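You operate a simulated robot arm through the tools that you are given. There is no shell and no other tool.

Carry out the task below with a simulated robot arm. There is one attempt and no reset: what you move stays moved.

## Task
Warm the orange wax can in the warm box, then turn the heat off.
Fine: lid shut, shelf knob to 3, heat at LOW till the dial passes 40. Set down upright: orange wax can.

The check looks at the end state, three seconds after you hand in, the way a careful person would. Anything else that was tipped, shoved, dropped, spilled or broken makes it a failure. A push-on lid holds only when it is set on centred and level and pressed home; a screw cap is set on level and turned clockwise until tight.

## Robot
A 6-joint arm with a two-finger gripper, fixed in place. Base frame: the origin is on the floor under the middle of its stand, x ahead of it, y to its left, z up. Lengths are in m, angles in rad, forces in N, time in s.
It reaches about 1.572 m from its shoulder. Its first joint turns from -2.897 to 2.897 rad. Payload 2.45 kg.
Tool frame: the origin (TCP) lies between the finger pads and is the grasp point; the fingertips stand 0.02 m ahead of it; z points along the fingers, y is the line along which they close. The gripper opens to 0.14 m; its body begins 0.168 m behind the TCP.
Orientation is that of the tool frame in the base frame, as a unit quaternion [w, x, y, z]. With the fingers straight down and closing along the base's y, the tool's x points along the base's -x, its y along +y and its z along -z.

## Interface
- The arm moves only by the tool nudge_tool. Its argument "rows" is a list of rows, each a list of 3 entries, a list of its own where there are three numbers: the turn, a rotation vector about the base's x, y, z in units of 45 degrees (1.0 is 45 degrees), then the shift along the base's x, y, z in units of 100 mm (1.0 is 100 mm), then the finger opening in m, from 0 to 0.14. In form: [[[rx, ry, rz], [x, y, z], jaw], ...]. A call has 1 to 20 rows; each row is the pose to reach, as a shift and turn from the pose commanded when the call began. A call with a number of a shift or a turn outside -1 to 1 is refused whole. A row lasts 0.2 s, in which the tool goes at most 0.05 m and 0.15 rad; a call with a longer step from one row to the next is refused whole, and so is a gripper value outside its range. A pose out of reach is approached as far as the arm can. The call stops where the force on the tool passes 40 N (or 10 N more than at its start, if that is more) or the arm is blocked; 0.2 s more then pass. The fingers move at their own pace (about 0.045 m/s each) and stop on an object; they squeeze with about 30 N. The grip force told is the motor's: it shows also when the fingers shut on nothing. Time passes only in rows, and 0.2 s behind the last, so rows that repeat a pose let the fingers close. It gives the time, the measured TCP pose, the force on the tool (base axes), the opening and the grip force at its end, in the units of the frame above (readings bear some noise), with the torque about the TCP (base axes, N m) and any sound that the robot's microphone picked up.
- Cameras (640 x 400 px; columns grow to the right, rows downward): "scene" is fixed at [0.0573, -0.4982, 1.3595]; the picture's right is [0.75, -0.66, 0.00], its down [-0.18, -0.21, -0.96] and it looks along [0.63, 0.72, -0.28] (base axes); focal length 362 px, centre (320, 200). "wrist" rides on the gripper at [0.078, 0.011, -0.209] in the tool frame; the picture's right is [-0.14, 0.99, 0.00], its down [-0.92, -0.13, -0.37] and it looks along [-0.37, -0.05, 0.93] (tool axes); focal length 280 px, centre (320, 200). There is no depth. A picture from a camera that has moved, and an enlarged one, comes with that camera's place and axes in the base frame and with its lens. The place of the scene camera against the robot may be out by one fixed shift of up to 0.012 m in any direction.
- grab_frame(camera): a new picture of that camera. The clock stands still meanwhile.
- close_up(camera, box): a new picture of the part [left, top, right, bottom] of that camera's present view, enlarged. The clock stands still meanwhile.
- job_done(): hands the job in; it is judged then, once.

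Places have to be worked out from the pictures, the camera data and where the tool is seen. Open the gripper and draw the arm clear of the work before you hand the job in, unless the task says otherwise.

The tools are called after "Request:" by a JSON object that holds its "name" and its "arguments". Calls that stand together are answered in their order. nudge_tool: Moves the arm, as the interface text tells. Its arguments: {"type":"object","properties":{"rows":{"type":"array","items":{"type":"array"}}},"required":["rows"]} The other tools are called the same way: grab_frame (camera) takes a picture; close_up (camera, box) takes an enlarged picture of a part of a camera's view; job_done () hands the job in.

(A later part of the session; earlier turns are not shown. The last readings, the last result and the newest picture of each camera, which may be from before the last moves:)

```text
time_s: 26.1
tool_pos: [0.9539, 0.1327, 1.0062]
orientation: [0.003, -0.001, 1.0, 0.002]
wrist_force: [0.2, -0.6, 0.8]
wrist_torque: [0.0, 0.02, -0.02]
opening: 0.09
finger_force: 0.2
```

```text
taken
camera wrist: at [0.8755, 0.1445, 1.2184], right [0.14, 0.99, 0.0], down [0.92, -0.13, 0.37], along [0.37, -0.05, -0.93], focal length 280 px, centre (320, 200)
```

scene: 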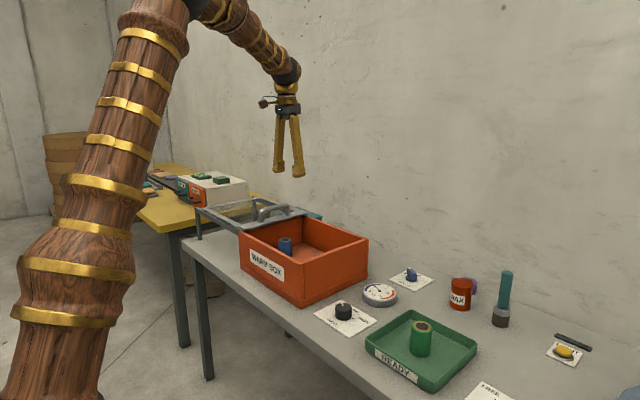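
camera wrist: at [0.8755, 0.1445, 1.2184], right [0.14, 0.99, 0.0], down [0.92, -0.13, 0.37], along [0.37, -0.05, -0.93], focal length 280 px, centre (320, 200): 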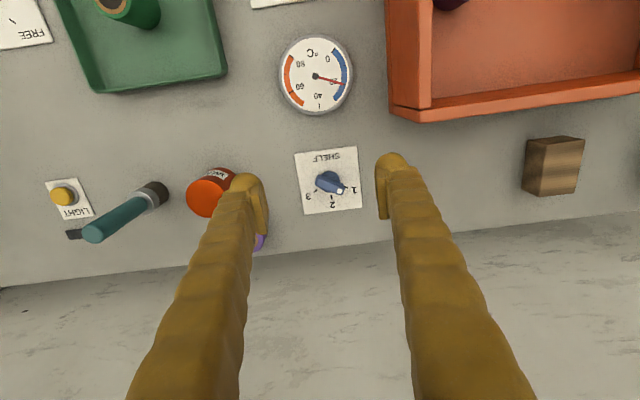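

Request:
{"name": "close_up", "arguments": {"camera": "wrist", "box": [280, 135, 380, 225]}}

Request:
{"name": "close_up", "arguments": {"camera": "scene", "box": [380, 250, 440, 300]}}

Request:
{"name": "close_up", "arguments": {"camera": "wrist", "box": [150, 140, 280, 260]}}

```text
4.44 times, centred on (330, 180) of wrist
camera zoom: at [0.8755, 0.1445, 1.2184], right [0.14, 0.99, 0.0], down [0.92, -0.13, 0.37], along [0.37, -0.05, -0.93], focal length 1246 px, centre (276, 289)
```

zoom: 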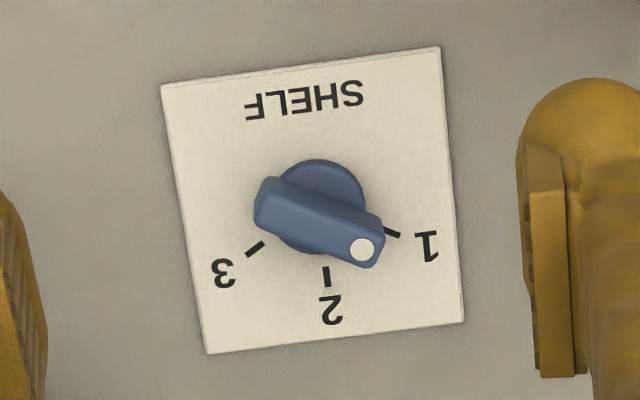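

```text
8.00 times, centred on (410, 275) of scene
camera zoom: at [0.0573, -0.4982, 1.3595], right [0.75, -0.66, 0.0], down [-0.18, -0.21, -0.96], along [0.63, 0.72, -0.28], focal length 2897 px, centre (-400, -400)
```

zoom: 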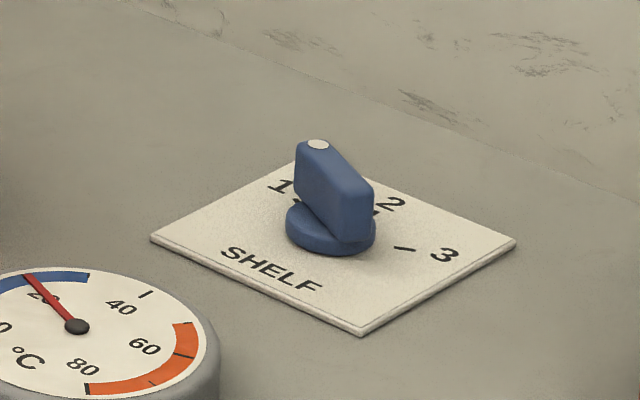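

```text
3.33 times, centred on (215, 200) of wrist
camera zoom: at [0.8755, 0.1445, 1.2184], right [0.14, 0.99, 0.0], down [0.92, -0.13, 0.37], along [0.37, -0.05, -0.93], focal length 935 px, centre (670, 200)
```

zoom: 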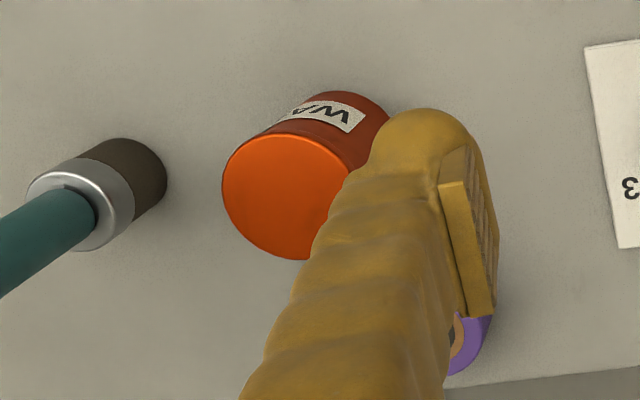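

The shelf knob's bar is centred near (1.025, 0.141) and points to 1, at about 60° from +x. Tick 3 sits at about -60°, so the turn needed is 120° clockwise. I'll move above it while yawing +60° so the fingers close across the bar.

Request:
{"name": "nudge_tool", "arguments": {"rows": [[[0, 0, 0.167], [0.18, 0.02, -0.2], 0.07], [[0, 0, 0.334], [0.36, 0.04, -0.4], 0.07], [[0, 0, 0.5], [0.54, 0.06, -0.6], 0.07], [[0, 0, 0.667], [0.71, 0.08, -0.8], 0.07]]}}

Request:
{"name": "nudge_tool", "arguments": {"rows": [[[0, 0, 0.167], [0, 0, 0], 0.07], [[0, 0, 0.334], [0, 0, 0], 0.07], [[0, 0, 0.5], [0, 0, 0], 0.07], [[0, 0, 0.667], [0, 0, 0], 0.07]]}}

Request:
{"name": "grab_frame", "arguments": {"camera": "wrist"}}

Request:
{"name": "grab_frame", "arguments": {"camera": "scene"}}

```text
time_s: 27.1
tool_pos: [1.0251, 0.1423, 0.93]
orientation: [0.002, -0.261, 0.965, 0.003]
wrist_force: [-0.2, -0.8, -0.8]
wrist_torque: [-0.01, 0.0, 0.03]
opening: 0.0702
finger_force: 0.1
```

```text
time_s: 28.1
tool_pos: [1.0265, 0.1414, 0.9285]
orientation: [0.002, -0.502, 0.865, 0.003]
wrist_force: [0.6, -0.5, -0.7]
wrist_torque: [0.01, 0.01, -0.02]
opening: 0.0699
finger_force: 0.0
```

```text
taken
camera wrist: at [0.9779, 0.0791, 1.139], right [-0.79, 0.61, 0.0], down [0.57, 0.73, 0.37], along [0.23, 0.3, -0.93], focal length 280 px, centre (320, 200)
```

wrist: 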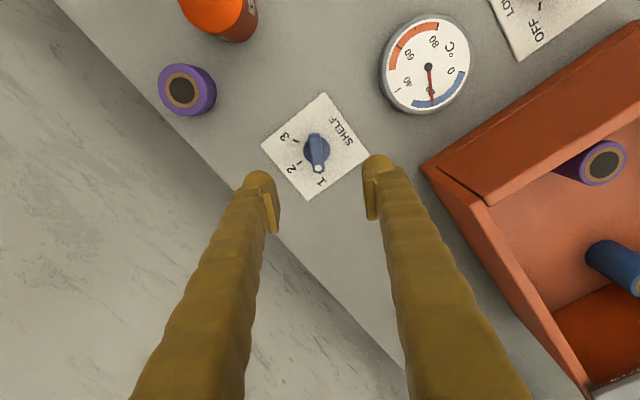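

```text
taken
```

scene: 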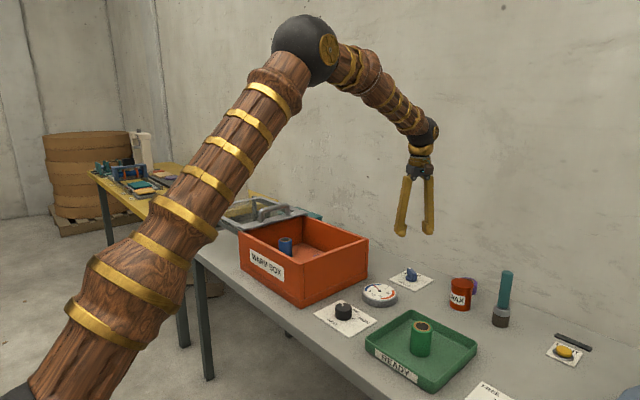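

The fingers look aligned with the bar. I'll zoom to refine its centre before descending.

Request:
{"name": "close_up", "arguments": {"camera": "wrist", "box": [260, 90, 380, 200]}}

```text
3.64 times, centred on (320, 145) of wrist
camera zoom: at [0.9779, 0.0791, 1.139], right [-0.79, 0.61, 0.0], down [0.57, 0.73, 0.37], along [0.23, 0.3, -0.93], focal length 1020 px, centre (320, 400)
```

zoom: 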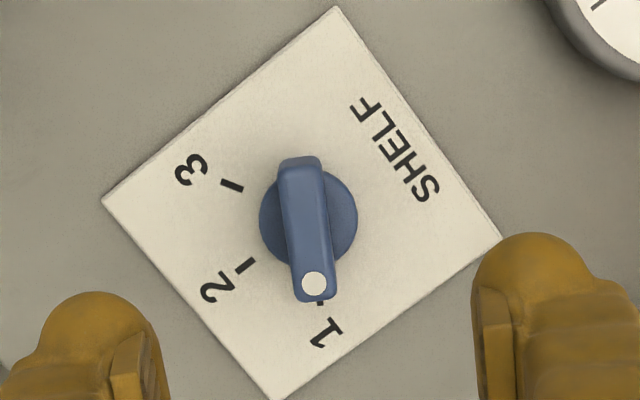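

The bar sits about 4.5 mm off the finger midline, so I'll shift (+4, -2) mm and descend in two steps.

Request:
{"name": "nudge_tool", "arguments": {"rows": [[[0, 0, 0], [0.02, -0.011, -0.35], 0.07], [[0, 0, 0], [0.04, -0.022, -0.7], 0.07], [[0, 0, 0], [0.04, -0.022, -0.95], 0.07], [[0, 0, 0], [0.04, -0.022, -0.95], 0.07]]}}

Request:
{"name": "close_up", "arguments": {"camera": "wrist", "box": [220, 80, 420, 240]}}

Request:
{"name": "close_up", "arguments": {"camera": "scene", "box": [370, 220, 470, 300]}}

```text
time_s: 29.1
tool_pos: [1.029, 0.1406, 0.8339]
orientation: [0.001, -0.501, 0.866, 0.004]
wrist_force: [-1.1, 0.6, -0.2]
wrist_torque: [0.0, 0.05, -0.03]
opening: 0.0701
finger_force: 0.1
```

```text
2.50 times, centred on (320, 160) of wrist
camera zoom: at [0.9816, 0.0776, 1.0437], right [-0.79, 0.61, 0.0], down [0.57, 0.73, 0.37], along [0.23, 0.3, -0.93], focal length 701 px, centre (320, 300)
```

zoom: 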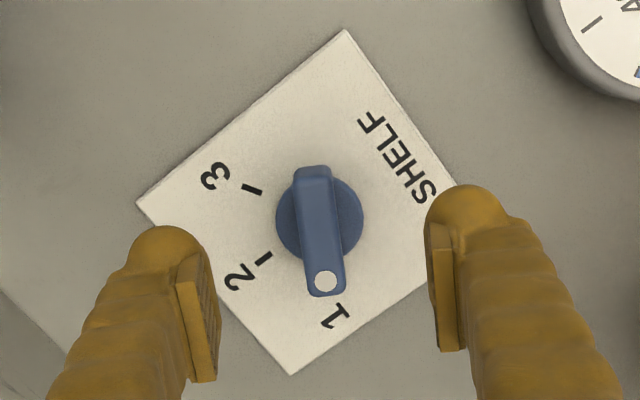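

```text
5.00 times, centred on (420, 260) of scene
camera zoom: at [0.0573, -0.4982, 1.3595], right [0.75, -0.66, 0.0], down [-0.18, -0.21, -0.96], along [0.63, 0.72, -0.28], focal length 1811 px, centre (-180, -100)
```

zoom: 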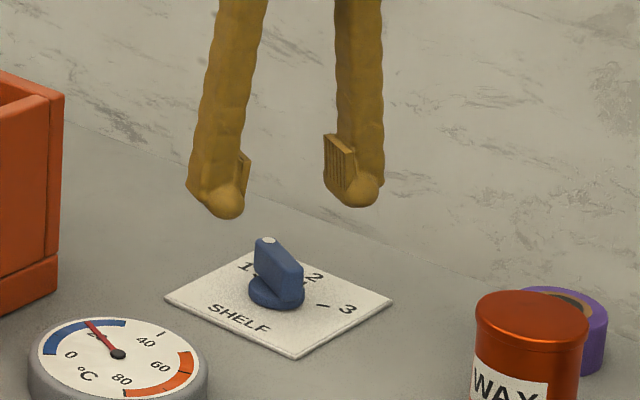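

The bar is well centred. I'll descend to z≈0.787 with a 2 mm correction, then close on it.

Request:
{"name": "nudge_tool", "arguments": {"rows": [[[0, 0, 0], [-0.012, -0.02, -0.25], 0.07], [[0, 0, 0], [-0.012, -0.02, -0.46], 0.07], [[0, 0, 0], [-0.012, -0.02, -0.46], 0.05], [[0, 0, 0], [-0.012, -0.02, -0.46], 0.04]]}}

Request:
{"name": "close_up", "arguments": {"camera": "wrist", "box": [220, 80, 420, 240]}}

Request:
{"name": "close_up", "arguments": {"camera": "scene", "box": [370, 220, 470, 300]}}

```text
time_s: 30.1
tool_pos: [1.0287, 0.1383, 0.7871]
orientation: [0.002, -0.501, 0.865, 0.003]
wrist_force: [0.7, 0.3, 0.9]
wrist_torque: [-0.01, -0.01, -0.02]
opening: 0.0397
finger_force: 0.1
```

```text
2.50 times, centred on (320, 160) of wrist
camera zoom: at [0.9804, 0.0756, 0.9982], right [-0.79, 0.61, 0.0], down [0.57, 0.73, 0.37], along [0.23, 0.3, -0.93], focal length 701 px, centre (320, 300)
```

zoom: 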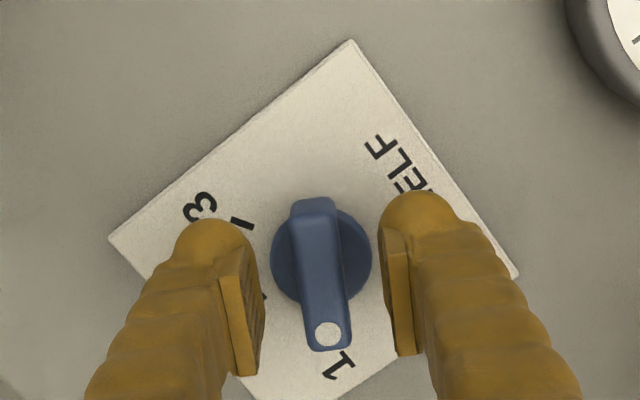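

```text
5.00 times, centred on (420, 260) of scene
camera zoom: at [0.0573, -0.4982, 1.3595], right [0.75, -0.66, 0.0], down [-0.18, -0.21, -0.96], along [0.63, 0.72, -0.28], focal length 1811 px, centre (-180, -100)
```

zoom: 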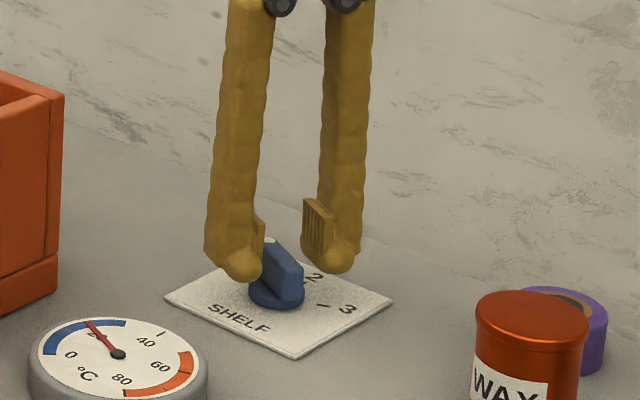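

The knob axis is centred between the fingers. I'll lower 5 mm more for a better bite and close.

Request:
{"name": "nudge_tool", "arguments": {"rows": [[[0, 0, 0], [0, 0, -0.05], 0.03], [[0, 0, 0], [0, 0, -0.05], 0.0], [[0, 0, 0], [0, 0, -0.05], 0.0], [[0, 0, 0], [0, 0, -0.05], 0.0]]}}

```text
time_s: 31.1
tool_pos: [1.0286, 0.1374, 0.7828]
orientation: [0.001, -0.501, 0.865, 0.003]
wrist_force: [-2.2, 1.8, -1.4]
wrist_torque: [0.01, 0.05, -0.04]
opening: 0.0153
finger_force: 41.0
```

The bar is gripped at 0.0153 m. I'll turn it clockwise, first 45°, and check the forces.

Request:
{"name": "nudge_tool", "arguments": {"rows": [[[0, 0, -0.167], [0, 0, 0], 0.0], [[0, 0, -0.333], [0, 0, 0], 0.0], [[0, 0, -0.5], [0, 0, 0], 0.0], [[0, 0, -0.667], [0, 0, 0], 0.0], [[0, 0, -0.833], [0, 0, 0], 0.0], [[0, 0, -1], [0, 0, 0], 0.0]]}}

Request:
{"name": "grab_frame", "arguments": {"camera": "wrist"}}

```text
time_s: 32.2
tool_pos: [1.0279, 0.1394, 0.7812]
orientation: [0.0, -0.231, 0.973, 0.001]
wrist_force: [-4.2, 0.3, 4.9]
wrist_torque: [-0.1, 0.14, 0.0]
opening: 0.015
finger_force: 41.0
stopped in row 5: the force on the tool passed its limit at 42 N (the readings are from after the stop); the commanded pose is now the measured one
```

```text
taken
camera wrist: at [0.9527, 0.1138, 0.9933], right [-0.32, 0.95, 0.0], down [0.88, 0.3, 0.37], along [0.35, 0.12, -0.93], focal length 280 px, centre (320, 200)
```

wrist: 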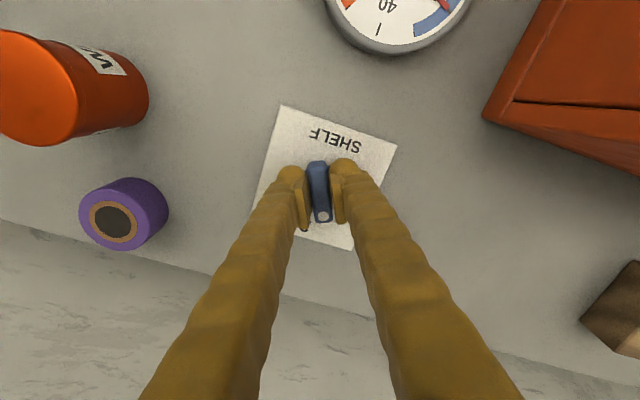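

The knob turned with the tool, now about 27° of yaw. I'll continue turning clockwise.

Request:
{"name": "nudge_tool", "arguments": {"rows": [[[0, 0, -0.167], [0, 0, 0], 0.0], [[0, 0, -0.333], [0, 0, 0], 0.0], [[0, 0, -0.5], [0, 0, 0], 0.0], [[0, 0, -0.667], [0, 0, 0], 0.0], [[0, 0, -0.833], [0, 0, 0], 0.0], [[0, 0, -1], [0, 0, 0], 0.0]]}}

```text
time_s: 33.7
tool_pos: [1.028, 0.1397, 0.7845]
orientation: [0.002, 0.159, 0.987, 0.003]
wrist_force: [-1.9, -0.1, 1.3]
wrist_torque: [-0.04, -0.03, 0.02]
opening: 0.015
finger_force: 40.6
stopped in row 6: the force on the tool passed its limit at 41 N (the readings are from after the stop); the commanded pose is now the measured one
```

Yaw is now about -18°, with roughly 42° left to reach tick 3. I'll continue in smaller steps.

Request:
{"name": "nudge_tool", "arguments": {"rows": [[[0, 0, -0.12], [0, 0, 0], 0.0], [[0, 0, -0.24], [0, 0, 0], 0.0], [[0, 0, -0.36], [0, 0, 0], 0.0], [[0, 0, -0.48], [0, 0, 0], 0.0], [[0, 0, -0.6], [0, 0, 0], 0.0]]}}

Request:
{"name": "close_up", "arguments": {"camera": "wrist", "box": [220, 80, 420, 260]}}

```text
time_s: 34.9
tool_pos: [1.0277, 0.141, 0.7822]
orientation: [0.003, 0.384, 0.923, 0.003]
wrist_force: [9.0, 23.2, 1.7]
wrist_torque: [0.28, -0.01, 0.08]
opening: 0.015
finger_force: 40.9
```

```text
2.22 times, centred on (320, 170) of wrist
camera zoom: at [0.9794, 0.2061, 0.9933], right [0.8, 0.6, 0.01], down [0.55, -0.75, 0.37], along [0.23, -0.29, -0.93], focal length 623 px, centre (320, 267)
```

zoom: 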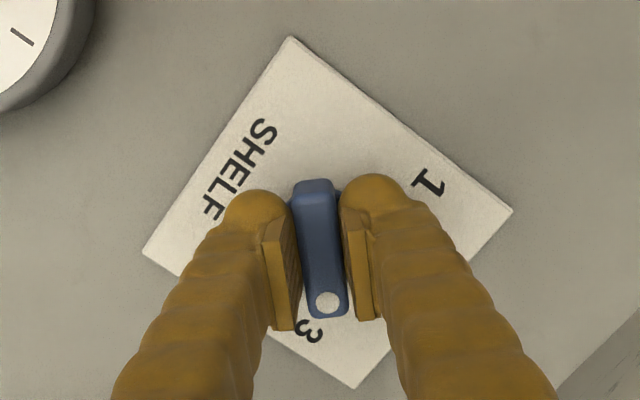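

Yaw is about -45° and the pointer is close to 3. I'll finish the last ~15° with a 2 mm +y shift to relieve the side load.

Request:
{"name": "nudge_tool", "arguments": {"rows": [[[0, 0, 0], [0.008, 0.02, 0], 0.0], [[0, 0, -0.11], [0.008, 0.02, 0], 0.0], [[0, 0, -0.22], [0.008, 0.02, 0], 0.0], [[0, 0, -0.34], [0.008, 0.02, 0], 0.0], [[0, 0, -0.34], [0.008, 0.02, 0], 0.0]]}}

Request:
{"name": "close_up", "arguments": {"camera": "wrist", "box": [220, 80, 420, 260]}}

Request:
{"name": "close_up", "arguments": {"camera": "scene", "box": [370, 220, 470, 300]}}

```text
time_s: 36.1
tool_pos: [1.0294, 0.1427, 0.783]
orientation: [0.003, 0.506, 0.863, 0.002]
wrist_force: [4.4, 6.1, 6.5]
wrist_torque: [-0.09, -0.12, 0.45]
opening: 0.0153
finger_force: 40.8
```

```text
2.22 times, centred on (320, 170) of wrist
camera zoom: at [0.9985, 0.2173, 0.9932], right [0.93, 0.37, 0.01], down [0.34, -0.87, 0.37], along [0.14, -0.34, -0.93], focal length 623 px, centre (320, 267)
```

zoom: 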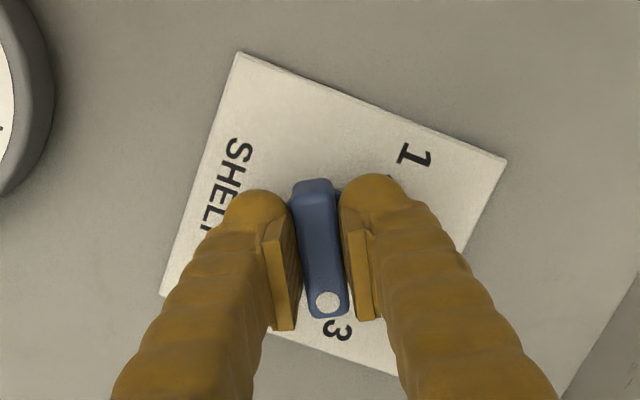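

```text
5.00 times, centred on (420, 260) of scene
camera zoom: at [0.0573, -0.4982, 1.3595], right [0.75, -0.66, 0.0], down [-0.18, -0.21, -0.96], along [0.63, 0.72, -0.28], focal length 1811 px, centre (-180, -100)
```

zoom: 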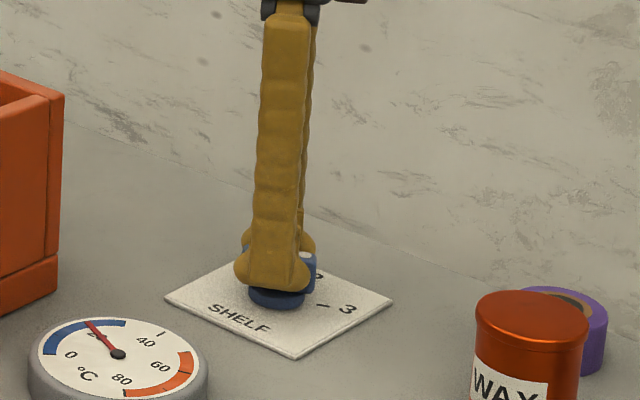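

Yaw is -60.8° and the pointer is at 3, with a rising torque that suggests a stop or detent. I'll release, lift and verify.

Request:
{"name": "nudge_tool", "arguments": {"rows": [[[0, 0, 0], [0, 0, 0], 0.05], [[0, 0, 0], [0, 0, 0], 0.05], [[0, 0, 0], [0, 0, 0], 0.05], [[0, 0, 0], [0, 0, 0.4], 0.05], [[0, 0, 0], [0, 0, 0.8], 0.05], [[0, 0, 0], [0, 0, 1], 0.07]]}}

Request:
{"name": "close_up", "arguments": {"camera": "wrist", "box": [220, 60, 420, 240]}}

Request:
{"name": "close_up", "arguments": {"camera": "scene", "box": [370, 240, 440, 300]}}

Request:
{"name": "close_up", "arguments": {"camera": "scene", "box": [230, 200, 380, 310]}}

```text
time_s: 37.5
tool_pos: [1.0289, 0.1432, 0.883]
orientation: [0.002, 0.504, 0.863, 0.002]
wrist_force: [-0.9, 0.1, -0.9]
wrist_torque: [0.0, 0.02, 0.01]
opening: 0.0698
finger_force: 0.0
```

```text
2.22 times, centred on (320, 150) of wrist
camera zoom: at [0.9982, 0.2174, 1.0934], right [0.93, 0.37, 0.0], down [0.34, -0.86, 0.37], along [0.14, -0.34, -0.93], focal length 623 px, centre (320, 311)
```

zoom: 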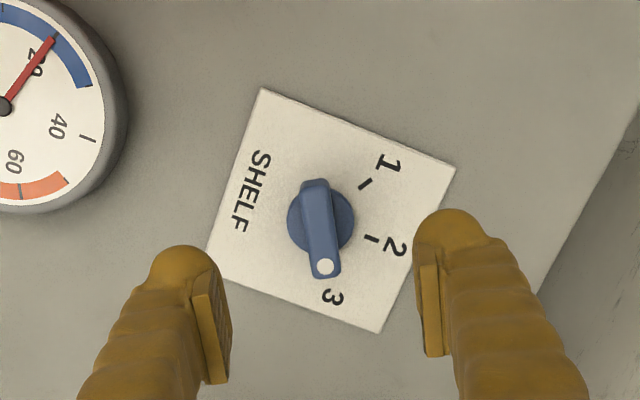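

```text
6.67 times, centred on (405, 270) of scene
camera zoom: at [0.0573, -0.4982, 1.3595], right [0.75, -0.66, 0.0], down [-0.18, -0.21, -0.96], along [0.63, 0.72, -0.28], focal length 2414 px, centre (-247, -267)
```

zoom: 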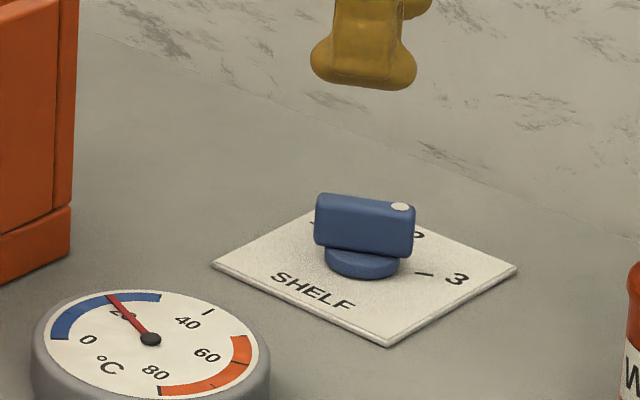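

```text
3.64 times, centred on (305, 255) of scene
camera zoom: at [0.0573, -0.4982, 1.3595], right [0.75, -0.66, 0.0], down [-0.18, -0.21, -0.96], along [0.63, 0.72, -0.28], focal length 1317 px, centre (374, 0)
```

zoom: 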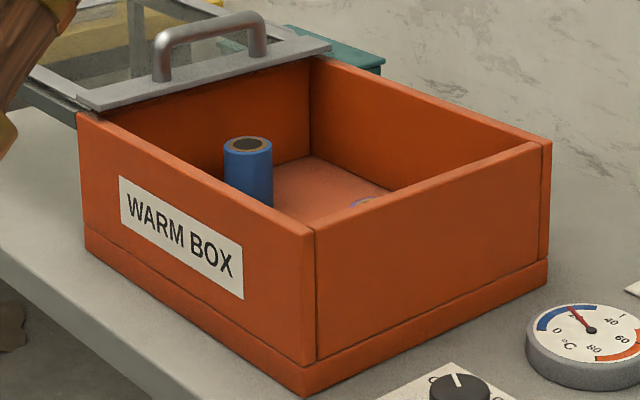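

The pointer now lines up with 3 and nothing moved in the box. Next I'll rise, undo the yaw, and position to view the wax can.

Request:
{"name": "nudge_tool", "arguments": {"rows": [[[0, 0, 0.167], [-0.1, -0.2, 0.35], 0.09], [[0, 0, 0.334], [-0.2, -0.45, 0.7], 0.09], [[0, 0, 0.5], [-0.3, -0.7, 0.95], 0.09], [[0, 0, 0.667], [-0.4, -0.95, 1], 0.09]]}}

Request:
{"name": "nudge_tool", "arguments": {"rows": [[[0, 0, 0.167], [-0.1, -0.2, 0.05], 0.09], [[0, 0, 0.334], [-0.2, -0.45, 0.1], 0.09], [[0, 0, 0.5], [-0.3, -0.7, 0.15], 0.09], [[0, 0, 0.667], [-0.4, -0.95, 0.2], 0.09]]}}

Request:
{"name": "grab_frame", "arguments": {"camera": "wrist"}}

```text
time_s: 38.5
tool_pos: [0.9881, 0.0478, 0.9822]
orientation: [0.002, 0.264, 0.965, 0.003]
wrist_force: [-0.1, -0.2, 0.1]
wrist_torque: [0.01, 0.03, 0.02]
opening: 0.0902
finger_force: 0.0
```

```text
time_s: 39.5
tool_pos: [0.9483, -0.046, 1.0042]
orientation: [0.002, 0.003, 1.0, 0.002]
wrist_force: [-0.2, -0.8, 0.1]
wrist_torque: [0.0, -0.01, -0.01]
opening: 0.09
finger_force: 0.0
```

```text
taken
camera wrist: at [0.8694, -0.0352, 1.2133], right [0.14, 0.99, 0.01], down [0.92, -0.14, 0.37], along [0.37, -0.05, -0.93], focal length 280 px, centre (320, 200)
```

wrist: 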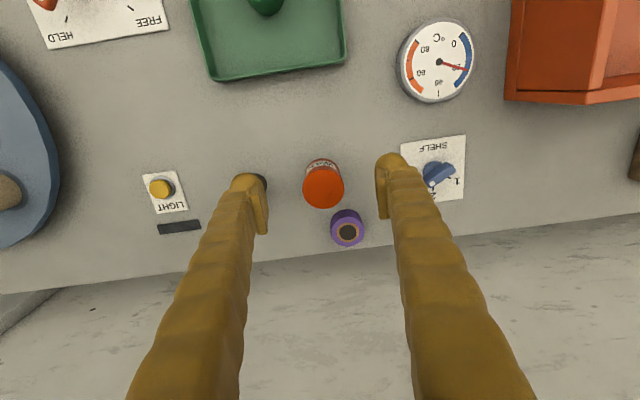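

Request:
{"name": "close_up", "arguments": {"camera": "wrist", "box": [240, 130, 400, 260]}}

Request:
{"name": "close_up", "arguments": {"camera": "scene", "box": [430, 260, 530, 330]}}

```text
3.08 times, centred on (320, 195) of wrist
camera zoom: at [0.8694, -0.0352, 1.2133], right [0.14, 0.99, 0.01], down [0.92, -0.14, 0.37], along [0.37, -0.05, -0.93], focal length 863 px, centre (320, 215)
```

zoom: 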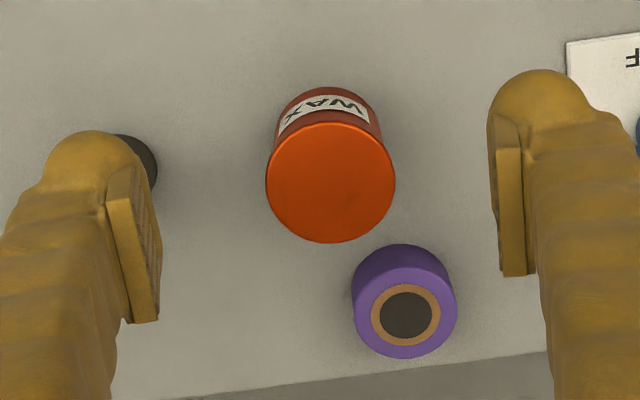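

```text
5.71 times, centred on (480, 295) of scene
camera zoom: at [0.0573, -0.4982, 1.3595], right [0.75, -0.66, 0.0], down [-0.18, -0.21, -0.96], along [0.63, 0.72, -0.28], focal length 2070 px, centre (-594, -343)
```

zoom: 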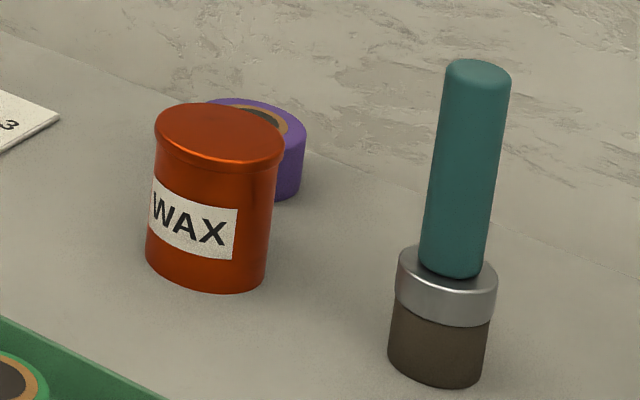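

The can's top centre is near (1.009, -0.049). The purple spool is near (1.099, -0.019) and the brush near (1.0, -0.17). A yaw of +30° keeps both fingers clear of them, so I'll move above the can with a 0.095 m opening.

Request:
{"name": "nudge_tool", "arguments": {"rows": [[[0, 0, 0.167], [0.15, -0.01, 0], 0.095], [[0, 0, 0.334], [0.3, -0.02, -0.2], 0.095], [[0, 0, 0.5], [0.45, -0.03, -0.5], 0.095], [[0, 0, 0.667], [0.6, -0.03, -0.85], 0.095], [[0, 0, 0.667], [0.6, -0.03, -0.85], 0.095]]}}

Request:
{"name": "grab_frame", "arguments": {"camera": "wrist"}}

Request:
{"name": "close_up", "arguments": {"camera": "scene", "box": [400, 200, 540, 330]}}

```text
time_s: 40.7
tool_pos: [1.0077, -0.048, 0.9183]
orientation: [0.001, -0.255, 0.967, 0.003]
wrist_force: [0.2, -0.2, 0.9]
wrist_torque: [0.01, -0.02, 0.02]
opening: 0.095
finger_force: 0.0
```

```text
taken
camera wrist: at [0.935, -0.0784, 1.1288], right [-0.37, 0.93, 0.01], down [0.86, 0.34, 0.37], along [0.34, 0.14, -0.93], focal length 280 px, centre (320, 200)
```

wrist: 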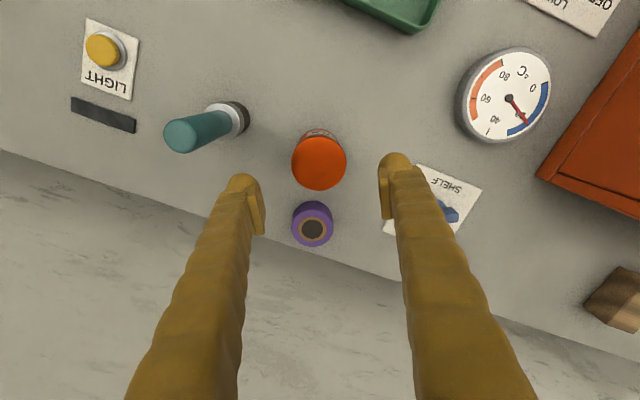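

```text
3.08 times, centred on (470, 265) of scene
camera zoom: at [0.0573, -0.4982, 1.3595], right [0.75, -0.66, 0.0], down [-0.18, -0.21, -0.96], along [0.63, 0.72, -0.28], focal length 1114 px, centre (-142, 0)
```

zoom: 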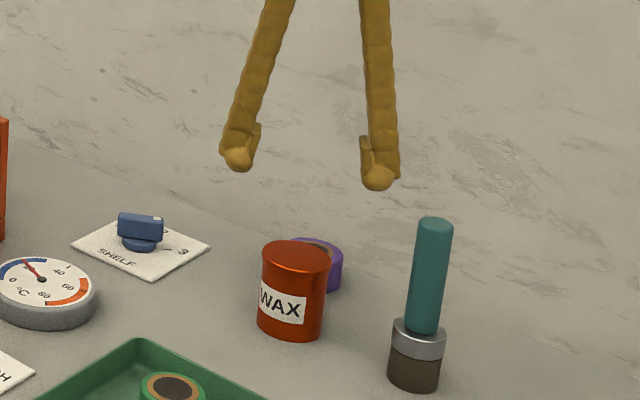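

The can is centred on the tool axis within about 1 mm and both fingers have clearance. I'll descend in two steps to mid-can height.

Request:
{"name": "nudge_tool", "arguments": {"rows": [[[0, 0, 0], [0.005, -0.005, -0.4], 0.095], [[0, 0, 0], [0.01, -0.01, -0.75], 0.095], [[0, 0, 0], [0.01, -0.01, -0.9], 0.095]]}}

Request:
{"name": "nudge_tool", "arguments": {"rows": [[[0, 0, 0], [0, 0, -0.2], 0.095], [[0, 0, 0], [0, 0, -0.35], 0.095], [[0, 0, 0], [0, 0, -0.45], 0.095], [[0, 0, 0], [0, 0, -0.45], 0.095]]}}

Request:
{"name": "grab_frame", "arguments": {"camera": "wrist"}}

Request:
{"name": "close_up", "arguments": {"camera": "scene", "box": [400, 220, 540, 330]}}

```text
time_s: 41.5
tool_pos: [1.0082, -0.0497, 0.8275]
orientation: [0.001, -0.255, 0.967, 0.003]
wrist_force: [0.4, 0.5, 0.3]
wrist_torque: [0.02, 0.0, -0.02]
opening: 0.0953
finger_force: 0.0
```

```text
time_s: 42.5
tool_pos: [1.0094, -0.0515, 0.7836]
orientation: [0.001, -0.254, 0.967, 0.003]
wrist_force: [-0.2, 0.2, 0.4]
wrist_torque: [0.03, 0.02, 0.03]
opening: 0.0952
finger_force: 0.1
```

```text
taken
camera wrist: at [0.9358, -0.0802, 0.9932], right [-0.37, 0.93, 0.01], down [0.86, 0.34, 0.37], along [0.34, 0.14, -0.93], focal length 280 px, centre (320, 200)
```

wrist: 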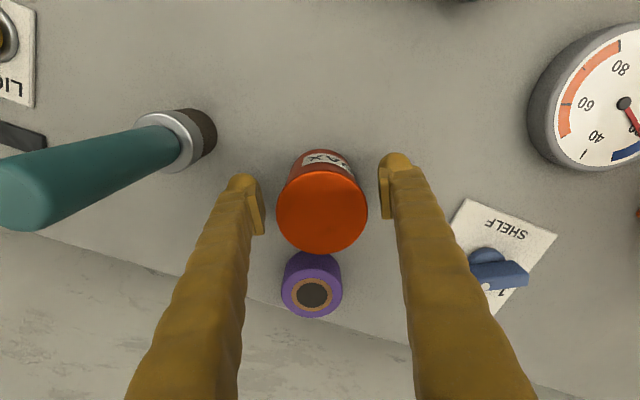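

```text
3.64 times, centred on (470, 275) of scene
camera zoom: at [0.0573, -0.4982, 1.3595], right [0.75, -0.66, 0.0], down [-0.18, -0.21, -0.96], along [0.63, 0.72, -0.28], focal length 1317 px, centre (-226, -73)
```

zoom: 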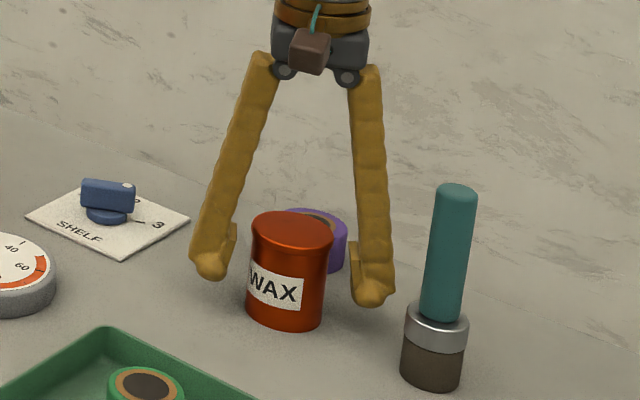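

The fingers straddle the can evenly with everything else clear. I'll close on it.

Request:
{"name": "nudge_tool", "arguments": {"rows": [[[0, 0, 0], [0, 0, 0], 0.075], [[0, 0, 0], [0, 0, 0], 0.06], [[0, 0, 0], [0, 0, 0], 0.05], [[0, 0, 0], [0, 0, 0], 0.05], [[0, 0, 0], [0, 0, 0], 0.05]]}}

```text
time_s: 43.7
tool_pos: [1.0093, -0.0515, 0.7832]
orientation: [0.001, -0.254, 0.967, 0.003]
wrist_force: [0.2, 0.2, 0.0]
wrist_torque: [0.0, 0.0, -0.03]
opening: 0.0645
finger_force: 29.9
```

The can is gripped at 0.0645 m with 30 N. I'll lift straight up a little and check.

Request:
{"name": "nudge_tool", "arguments": {"rows": [[[0, 0, 0], [0, 0, 0.1], 0.04], [[0, 0, 0], [0, 0, 0.2], 0.04], [[0, 0, 0], [0, 0, 0.4], 0.04], [[0, 0, 0], [0, 0, 0.7], 0.04], [[0, 0, 0], [0, 0, 1], 0.04]]}}

Request:
{"name": "grab_frame", "arguments": {"camera": "wrist"}}

Request:
{"name": "close_up", "arguments": {"camera": "scene", "box": [400, 200, 540, 330]}}

```text
time_s: 44.9
tool_pos: [1.0088, -0.0516, 0.8831]
orientation: [0.0, -0.254, 0.967, 0.003]
wrist_force: [0.8, 0.9, -2.3]
wrist_torque: [0.01, -0.01, 0.01]
opening: 0.0644
finger_force: 29.8
```

```text
taken
camera wrist: at [0.9355, -0.0804, 1.0936], right [-0.37, 0.93, 0.01], down [0.86, 0.34, 0.37], along [0.34, 0.14, -0.93], focal length 280 px, centre (320, 200)
```

wrist: 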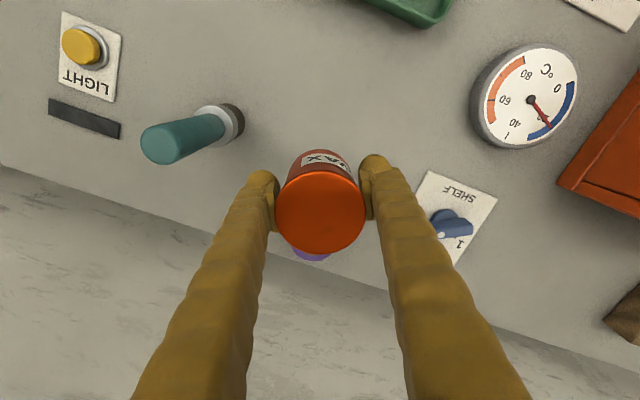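

```text
3.08 times, centred on (470, 265) of scene
camera zoom: at [0.0573, -0.4982, 1.3595], right [0.75, -0.66, 0.0], down [-0.18, -0.21, -0.96], along [0.63, 0.72, -0.28], focal length 1114 px, centre (-142, 0)
```

zoom: 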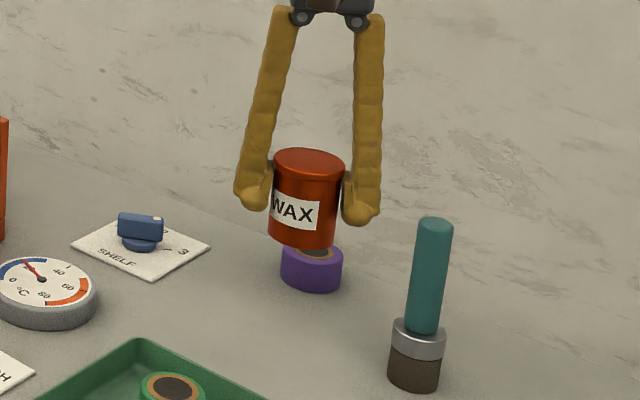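

The can is held upright with nothing else disturbed. I'll carry it up and over to the box and return the yaw to 0 on the way.

Request:
{"name": "nudge_tool", "arguments": {"rows": [[[0, 0, -0.1], [0, 0, 0.4], 0.04], [[0, 0, -0.2], [0, 0.2, 0.8], 0.04], [[0, 0, -0.33], [0, 0.6, 1], 0.04], [[0, 0, -0.45], [0, 1, 1], 0.04]]}}

Request:
{"name": "nudge_tool", "arguments": {"rows": [[[0, 0, -0.1], [-0.15, 0.4, 0.1], 0.04], [[0, 0, -0.204], [-0.3, 0.8, 0.2], 0.04], [[0, 0, -0.204], [-0.4, 1, 0.3], 0.04]]}}

Request:
{"name": "nudge_tool", "arguments": {"rows": [[[0, 0, 0], [-0.15, 0.4, 0], 0.04], [[0, 0, 0], [-0.3, 0.8, 0], 0.04], [[0, 0, 0], [-0.4, 1, 0], 0.04]]}}

Request:
{"name": "nudge_tool", "arguments": {"rows": [[[0, 0, 0], [-0.2, 0.4, 0], 0.04], [[0, 0, 0], [-0.4, 0.8, 0], 0.04], [[0, 0, 0], [-0.5, 1, 0], 0.04]]}}

Request:
{"name": "nudge_tool", "arguments": {"rows": [[[0, 0, 0], [-0.15, 0.3, 0], 0.04], [[0, 0, 0], [-0.3, 0.6, 0], 0.04], [[0, 0, 0], [-0.33, 0.82, 0], 0.04]]}}

Request:
{"name": "grab_frame", "arguments": {"camera": "wrist"}}

Request:
{"name": "grab_frame", "arguments": {"camera": "scene"}}

```text
time_s: 45.9
tool_pos: [1.0089, 0.0475, 0.9824]
orientation: [0.001, -0.08, 0.997, 0.002]
wrist_force: [0.3, -0.6, -2.6]
wrist_torque: [0.05, 0.02, 0.01]
opening: 0.0642
finger_force: 29.7
```

```text
time_s: 46.7
tool_pos: [0.9691, 0.1482, 1.0133]
orientation: [0.0, 0.0, 1.0, 0.003]
wrist_force: [-0.4, -0.3, -1.8]
wrist_torque: [0.0, 0.03, -0.01]
opening: 0.0644
finger_force: 29.6
```

```text
time_s: 47.5
tool_pos: [0.9276, 0.2491, 1.0122]
orientation: [0.0, 0.0, 1.0, 0.003]
wrist_force: [0.5, -0.3, -1.7]
wrist_torque: [0.03, 0.01, 0.0]
opening: 0.0643
finger_force: 30.0
```

```text
time_s: 48.3
tool_pos: [0.8795, 0.3486, 1.0131]
orientation: [0.002, 0.0, 1.0, 0.003]
wrist_force: [1.3, 0.7, -1.4]
wrist_torque: [0.03, 0.02, 0.0]
opening: 0.0644
finger_force: 29.7
```

```text
time_s: 49.1
tool_pos: [0.8455, 0.4291, 1.0131]
orientation: [0.002, 0.0, 1.0, 0.003]
wrist_force: [0.2, -0.1, -2.0]
wrist_torque: [-0.01, 0.03, 0.01]
opening: 0.0647
finger_force: 30.1
```

```text
taken
camera wrist: at [0.7672, 0.4409, 1.2229], right [0.14, 0.99, 0.01], down [0.92, -0.13, 0.37], along [0.37, -0.05, -0.93], focal length 280 px, centre (320, 200)
```

wrist: 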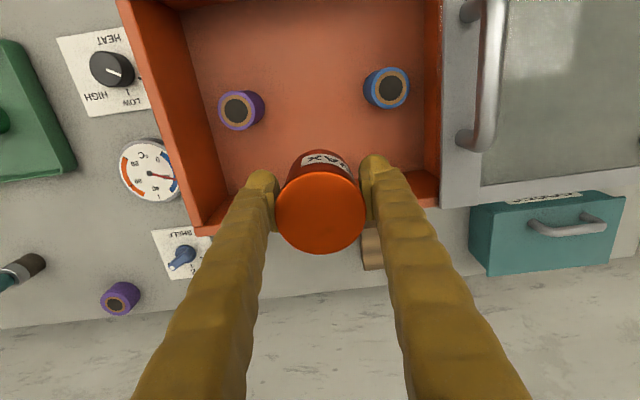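

```text
taken
```

scene: 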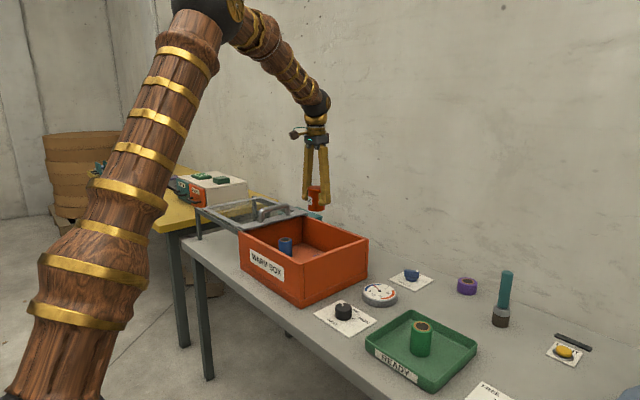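

The can is over the clear spot between the spools. I'll lower it straight down into the box, fast at first and then in small steps to feel the floor.

Request:
{"name": "nudge_tool", "arguments": {"rows": [[[0, 0, 0], [0, 0, -0.3], 0.04], [[0, 0, 0], [0, 0, -0.6], 0.04], [[0, 0, 0], [0, 0, -0.9], 0.04], [[0, 0, 0], [0, 0, -1], 0.04]]}}

Request:
{"name": "nudge_tool", "arguments": {"rows": [[[0, 0, 0], [0, 0, -0.2], 0.04], [[0, 0, 0], [0, 0, -0.4], 0.04], [[0, 0, 0], [0, 0, -0.6], 0.04], [[0, 0, 0], [0, 0, -0.75], 0.04]]}}

Request:
{"name": "grab_frame", "arguments": {"camera": "wrist"}}

Request:
{"name": "close_up", "arguments": {"camera": "scene", "box": [230, 150, 400, 310]}}

```text
time_s: 50.1
tool_pos: [0.8463, 0.4308, 0.9129]
orientation: [0.002, 0.0, 1.0, 0.002]
wrist_force: [-0.4, 0.2, -1.8]
wrist_torque: [-0.03, -0.01, -0.01]
opening: 0.0646
finger_force: 30.2
```

```text
time_s: 51.1
tool_pos: [0.845, 0.4328, 0.8372]
orientation: [0.002, 0.0, 1.0, 0.003]
wrist_force: [-0.4, 0.5, -2.7]
wrist_torque: [0.01, 0.0, -0.03]
opening: 0.0645
finger_force: 30.1
```

```text
taken
camera wrist: at [0.7673, 0.4422, 1.048], right [0.14, 0.99, 0.01], down [0.92, -0.13, 0.37], along [0.37, -0.05, -0.93], focal length 280 px, centre (320, 200)
```

wrist: 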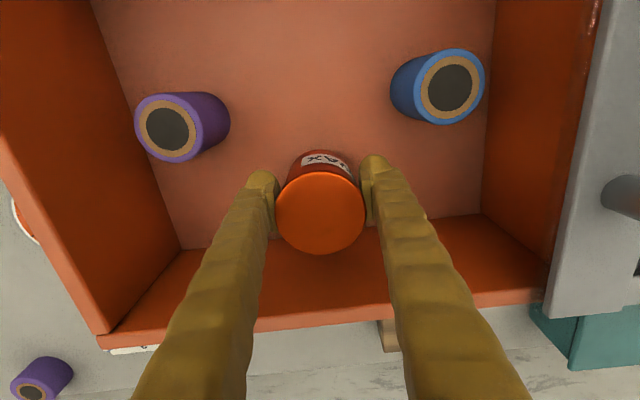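

```text
2.50 times, centred on (315, 230) of scene
camera zoom: at [0.0573, -0.4982, 1.3595], right [0.75, -0.66, 0.0], down [-0.18, -0.21, -0.96], along [0.63, 0.72, -0.28], focal length 905 px, centre (332, 125)
```

zoom: 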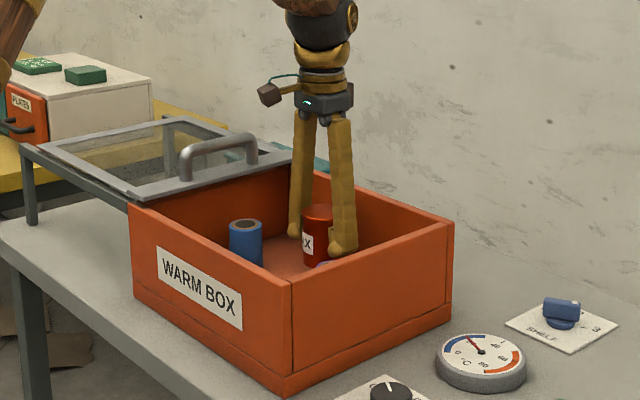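

The can is well clear of the spools and walls. I'll continue down 20 mm, then feel for the floor.

Request:
{"name": "nudge_tool", "arguments": {"rows": [[[0, 0, 0], [0, 0, -0.07], 0.04], [[0, 0, 0], [0, 0, -0.14], 0.04], [[0, 0, 0], [0, 0, -0.21], 0.04], [[0, 0, 0], [0, 0, -0.25], 0.04]]}}

Request:
{"name": "nudge_tool", "arguments": {"rows": [[[0, 0, 0], [0, 0, -0.03], 0.04], [[0, 0, 0], [0, 0, -0.06], 0.04]]}}

```text
time_s: 52.1
tool_pos: [0.8457, 0.4305, 0.813]
orientation: [0.002, -0.001, 1.0, 0.002]
wrist_force: [-2.0, -0.3, 4.8]
wrist_torque: [-0.14, 0.08, -0.04]
opening: 0.0645
finger_force: 30.0
```

```text
time_s: 52.7
tool_pos: [0.847, 0.4309, 0.8085]
orientation: [0.003, 0.0, 1.0, 0.003]
wrist_force: [1.1, -2.5, 30.5]
wrist_torque: [0.0, -0.09, -0.01]
opening: 0.0645
finger_force: 30.5
```

There's floor contact with 30 N of push. I'll ease up about 4 mm to unload, then check before releasing.

Request:
{"name": "nudge_tool", "arguments": {"rows": [[[0, 0, 0], [0, 0, 0.02], 0.04], [[0, 0, 0], [0, 0, 0.035], 0.04], [[0, 0, 0], [0, 0, 0.035], 0.04]]}}

Request:
{"name": "close_up", "arguments": {"camera": "scene", "box": [270, 190, 370, 280]}}

Request:
{"name": "grab_frame", "arguments": {"camera": "wrist"}}

```text
time_s: 53.5
tool_pos: [0.846, 0.4308, 0.8095]
orientation: [0.001, 0.0, 1.0, 0.003]
wrist_force: [-0.8, -0.2, -2.3]
wrist_torque: [-0.02, 0.03, 0.0]
opening: 0.0645
finger_force: 29.9
```

```text
4.44 times, centred on (320, 235) of scene
camera zoom: at [0.0573, -0.4982, 1.3595], right [0.75, -0.66, 0.0], down [-0.18, -0.21, -0.96], along [0.63, 0.72, -0.28], focal length 1610 px, centre (320, 44)
```

zoom: 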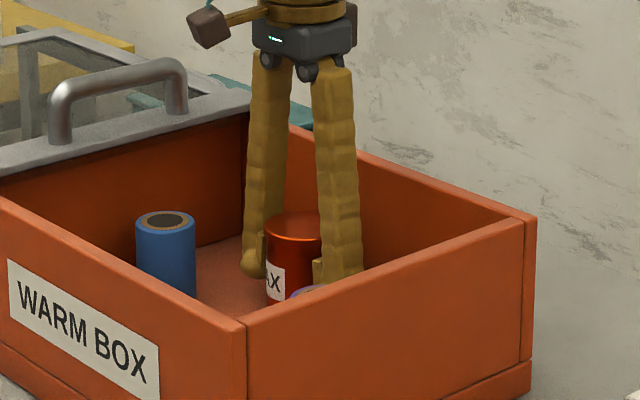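

```text
taken
camera wrist: at [0.767, 0.4418, 1.0201], right [0.14, 0.99, 0.0], down [0.92, -0.13, 0.37], along [0.37, -0.05, -0.93], focal length 280 px, centre (320, 200)
```

wrist: 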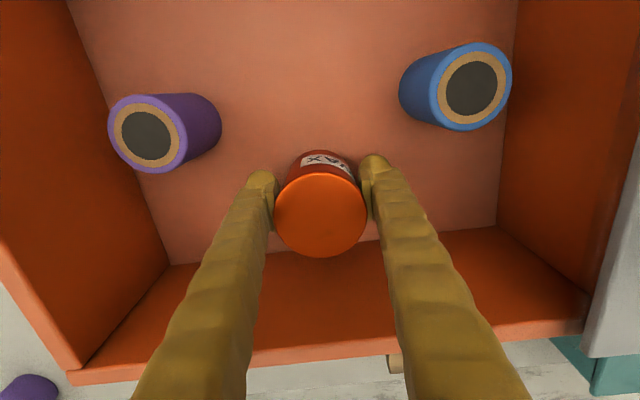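

The weight is just back on the gripper, so the can is within about 1 mm of the floor. I'll lower 1 mm and release.

Request:
{"name": "nudge_tool", "arguments": {"rows": [[[0, 0, 0], [0, 0, -0.012], 0.04], [[0, 0, 0], [0, 0, -0.012], 0.064], [[0, 0, 0], [0, 0, -0.012], 0.075], [[0, 0, 0], [0, 0, -0.012], 0.09], [[0, 0, 0], [0, 0, -0.012], 0.095], [[0, 0, 0], [0, 0, -0.012], 0.095]]}}

Request:
{"name": "grab_frame", "arguments": {"camera": "wrist"}}

```text
time_s: 54.9
tool_pos: [0.8464, 0.4315, 0.8088]
orientation: [0.001, 0.0, 1.0, 0.002]
wrist_force: [-0.5, -0.4, 0.3]
wrist_torque: [-0.02, -0.02, 0.01]
opening: 0.0952
finger_force: 0.0
```

```text
taken
camera wrist: at [0.7672, 0.4419, 1.0194], right [0.14, 0.99, 0.01], down [0.92, -0.13, 0.37], along [0.37, -0.05, -0.93], focal length 280 px, centre (320, 200)
```

wrist: 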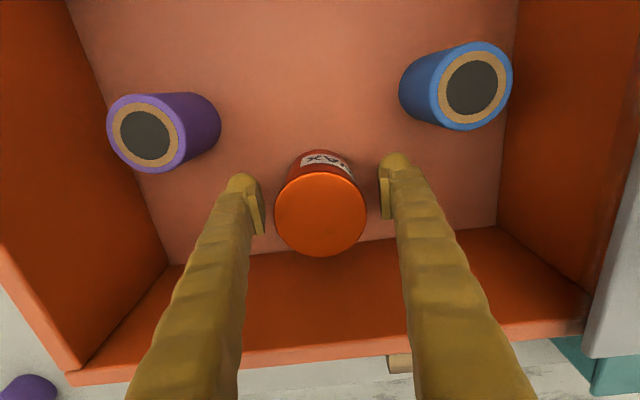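

The can is released and standing upright. I'll raise the gripper straight up out of the box.

Request:
{"name": "nudge_tool", "arguments": {"rows": [[[0, 0, 0], [0, 0, 0.2], 0.095], [[0, 0, 0], [0, 0, 0.5], 0.095], [[0, 0, 0], [0, 0, 0.8], 0.095], [[0, 0, 0], [0, 0, 1], 0.095]]}}

Request:
{"name": "nudge_tool", "arguments": {"rows": [[[0, 0, 0], [0, 0, 0.4], 0.095], [[0, 0, 0], [0, 0, 0.8], 0.095], [[0, 0, 0], [0, 0, 1], 0.07], [[0, 0, 0], [0, 0, 1], 0.07]]}}

Request:
{"name": "grab_frame", "arguments": {"camera": "wrist"}}

Request:
{"name": "close_up", "arguments": {"camera": "scene", "box": [230, 190, 380, 310]}}

```text
time_s: 55.9
tool_pos: [0.8457, 0.4309, 0.9104]
orientation: [0.002, 0.0, 1.0, 0.003]
wrist_force: [-1.1, 0.1, -0.8]
wrist_torque: [0.0, -0.03, -0.01]
opening: 0.0954
finger_force: 0.1
```

```text
time_s: 56.9
tool_pos: [0.8457, 0.43, 1.0105]
orientation: [0.002, 0.0, 1.0, 0.003]
wrist_force: [0.2, -0.6, 0.1]
wrist_torque: [0.0, 0.01, -0.01]
opening: 0.0701
finger_force: 0.0
```

```text
taken
camera wrist: at [0.7675, 0.4416, 1.2209], right [0.14, 0.99, 0.01], down [0.92, -0.13, 0.37], along [0.37, -0.05, -0.93], focal length 280 px, centre (320, 200)
```

wrist: 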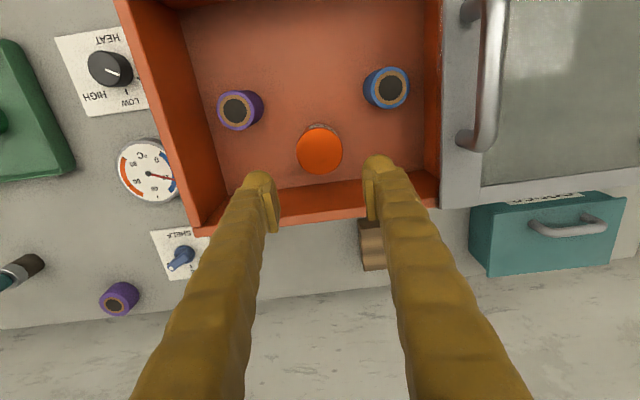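

```text
3.33 times, centred on (305, 250) of scene
camera zoom: at [0.0573, -0.4982, 1.3595], right [0.75, -0.66, 0.0], down [-0.18, -0.21, -0.96], along [0.63, 0.72, -0.28], focal length 1207 px, centre (370, 33)
```

zoom: 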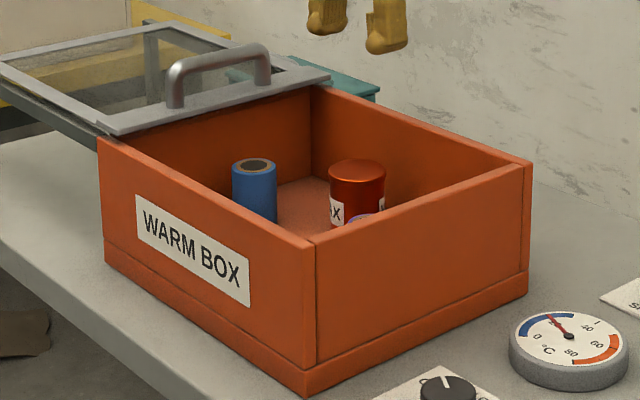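

The can stands upright in the box beside the undisturbed spools. Next I'll go back to the lid handle at (0.775, 0.5926) to close the lid.

Request:
{"name": "nudge_tool", "arguments": {"rows": [[[0, 0, 0], [-0.1, 0.2, 0.3], 0.07], [[0, 0, 0], [-0.3, 0.6, 0.4], 0.07], [[0, 0, 0], [-0.5, 1, 0.4], 0.07]]}}

Request:
{"name": "nudge_tool", "arguments": {"rows": [[[0, 0, 0], [-0.1, 0.3, 0], 0.07], [[0, 0, 0], [-0.207, 0.626, 0], 0.07], [[0, 0, 0], [-0.207, 0.626, -0.1], 0.07]]}}

Request:
{"name": "grab_frame", "arguments": {"camera": "wrist"}}

```text
time_s: 57.7
tool_pos: [0.7958, 0.5312, 1.0487]
orientation: [0.001, 0.0, 1.0, 0.003]
wrist_force: [0.5, 0.9, 0.5]
wrist_torque: [-0.01, 0.0, 0.02]
opening: 0.07
finger_force: 0.0
```

```text
time_s: 58.5
tool_pos: [0.7748, 0.5937, 1.0391]
orientation: [0.001, 0.0, 1.0, 0.003]
wrist_force: [-0.2, -0.5, -0.2]
wrist_torque: [0.0, 0.02, 0.0]
opening: 0.07
finger_force: 0.1
```

```text
taken
camera wrist: at [0.6959, 0.6042, 1.2502], right [0.14, 0.99, 0.01], down [0.92, -0.13, 0.37], along [0.37, -0.05, -0.93], focal length 280 px, centre (320, 200)
```

wrist: 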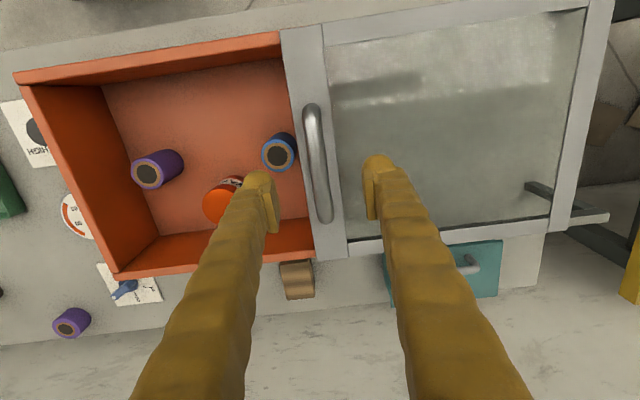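

The handle is again between the fingers. I'll descend to 0.95 and close on it.

Request:
{"name": "nudge_tool", "arguments": {"rows": [[[0, 0, 0], [0, 0, -0.4], 0.07], [[0, 0, 0], [0, 0, -0.7], 0.07], [[0, 0, 0], [0, 0, -0.89], 0.07], [[0, 0, 0], [0, 0, -0.89], 0.05]]}}

Request:
{"name": "nudge_tool", "arguments": {"rows": [[[0, 0, 0], [0, 0, 0], 0.03], [[0, 0, 0], [0, 0, 0], 0.0], [[0, 0, 0], [0, 0, 0], 0.0], [[0, 0, 0], [0, 0, 0], 0.0], [[0, 0, 0], [0, 0, 0], 0.0]]}}

```text
time_s: 59.5
tool_pos: [0.7751, 0.5926, 0.9492]
orientation: [0.002, 0.0, 1.0, 0.003]
wrist_force: [0.2, -0.6, 0.8]
wrist_torque: [0.0, -0.01, 0.01]
opening: 0.0498
finger_force: 0.0
```

```text
time_s: 60.7
tool_pos: [0.7751, 0.5917, 0.9503]
orientation: [0.001, 0.0, 1.0, 0.002]
wrist_force: [0.7, 0.5, -2.6]
wrist_torque: [-0.01, 0.01, 0.01]
opening: 0.0158
finger_force: 41.5
```

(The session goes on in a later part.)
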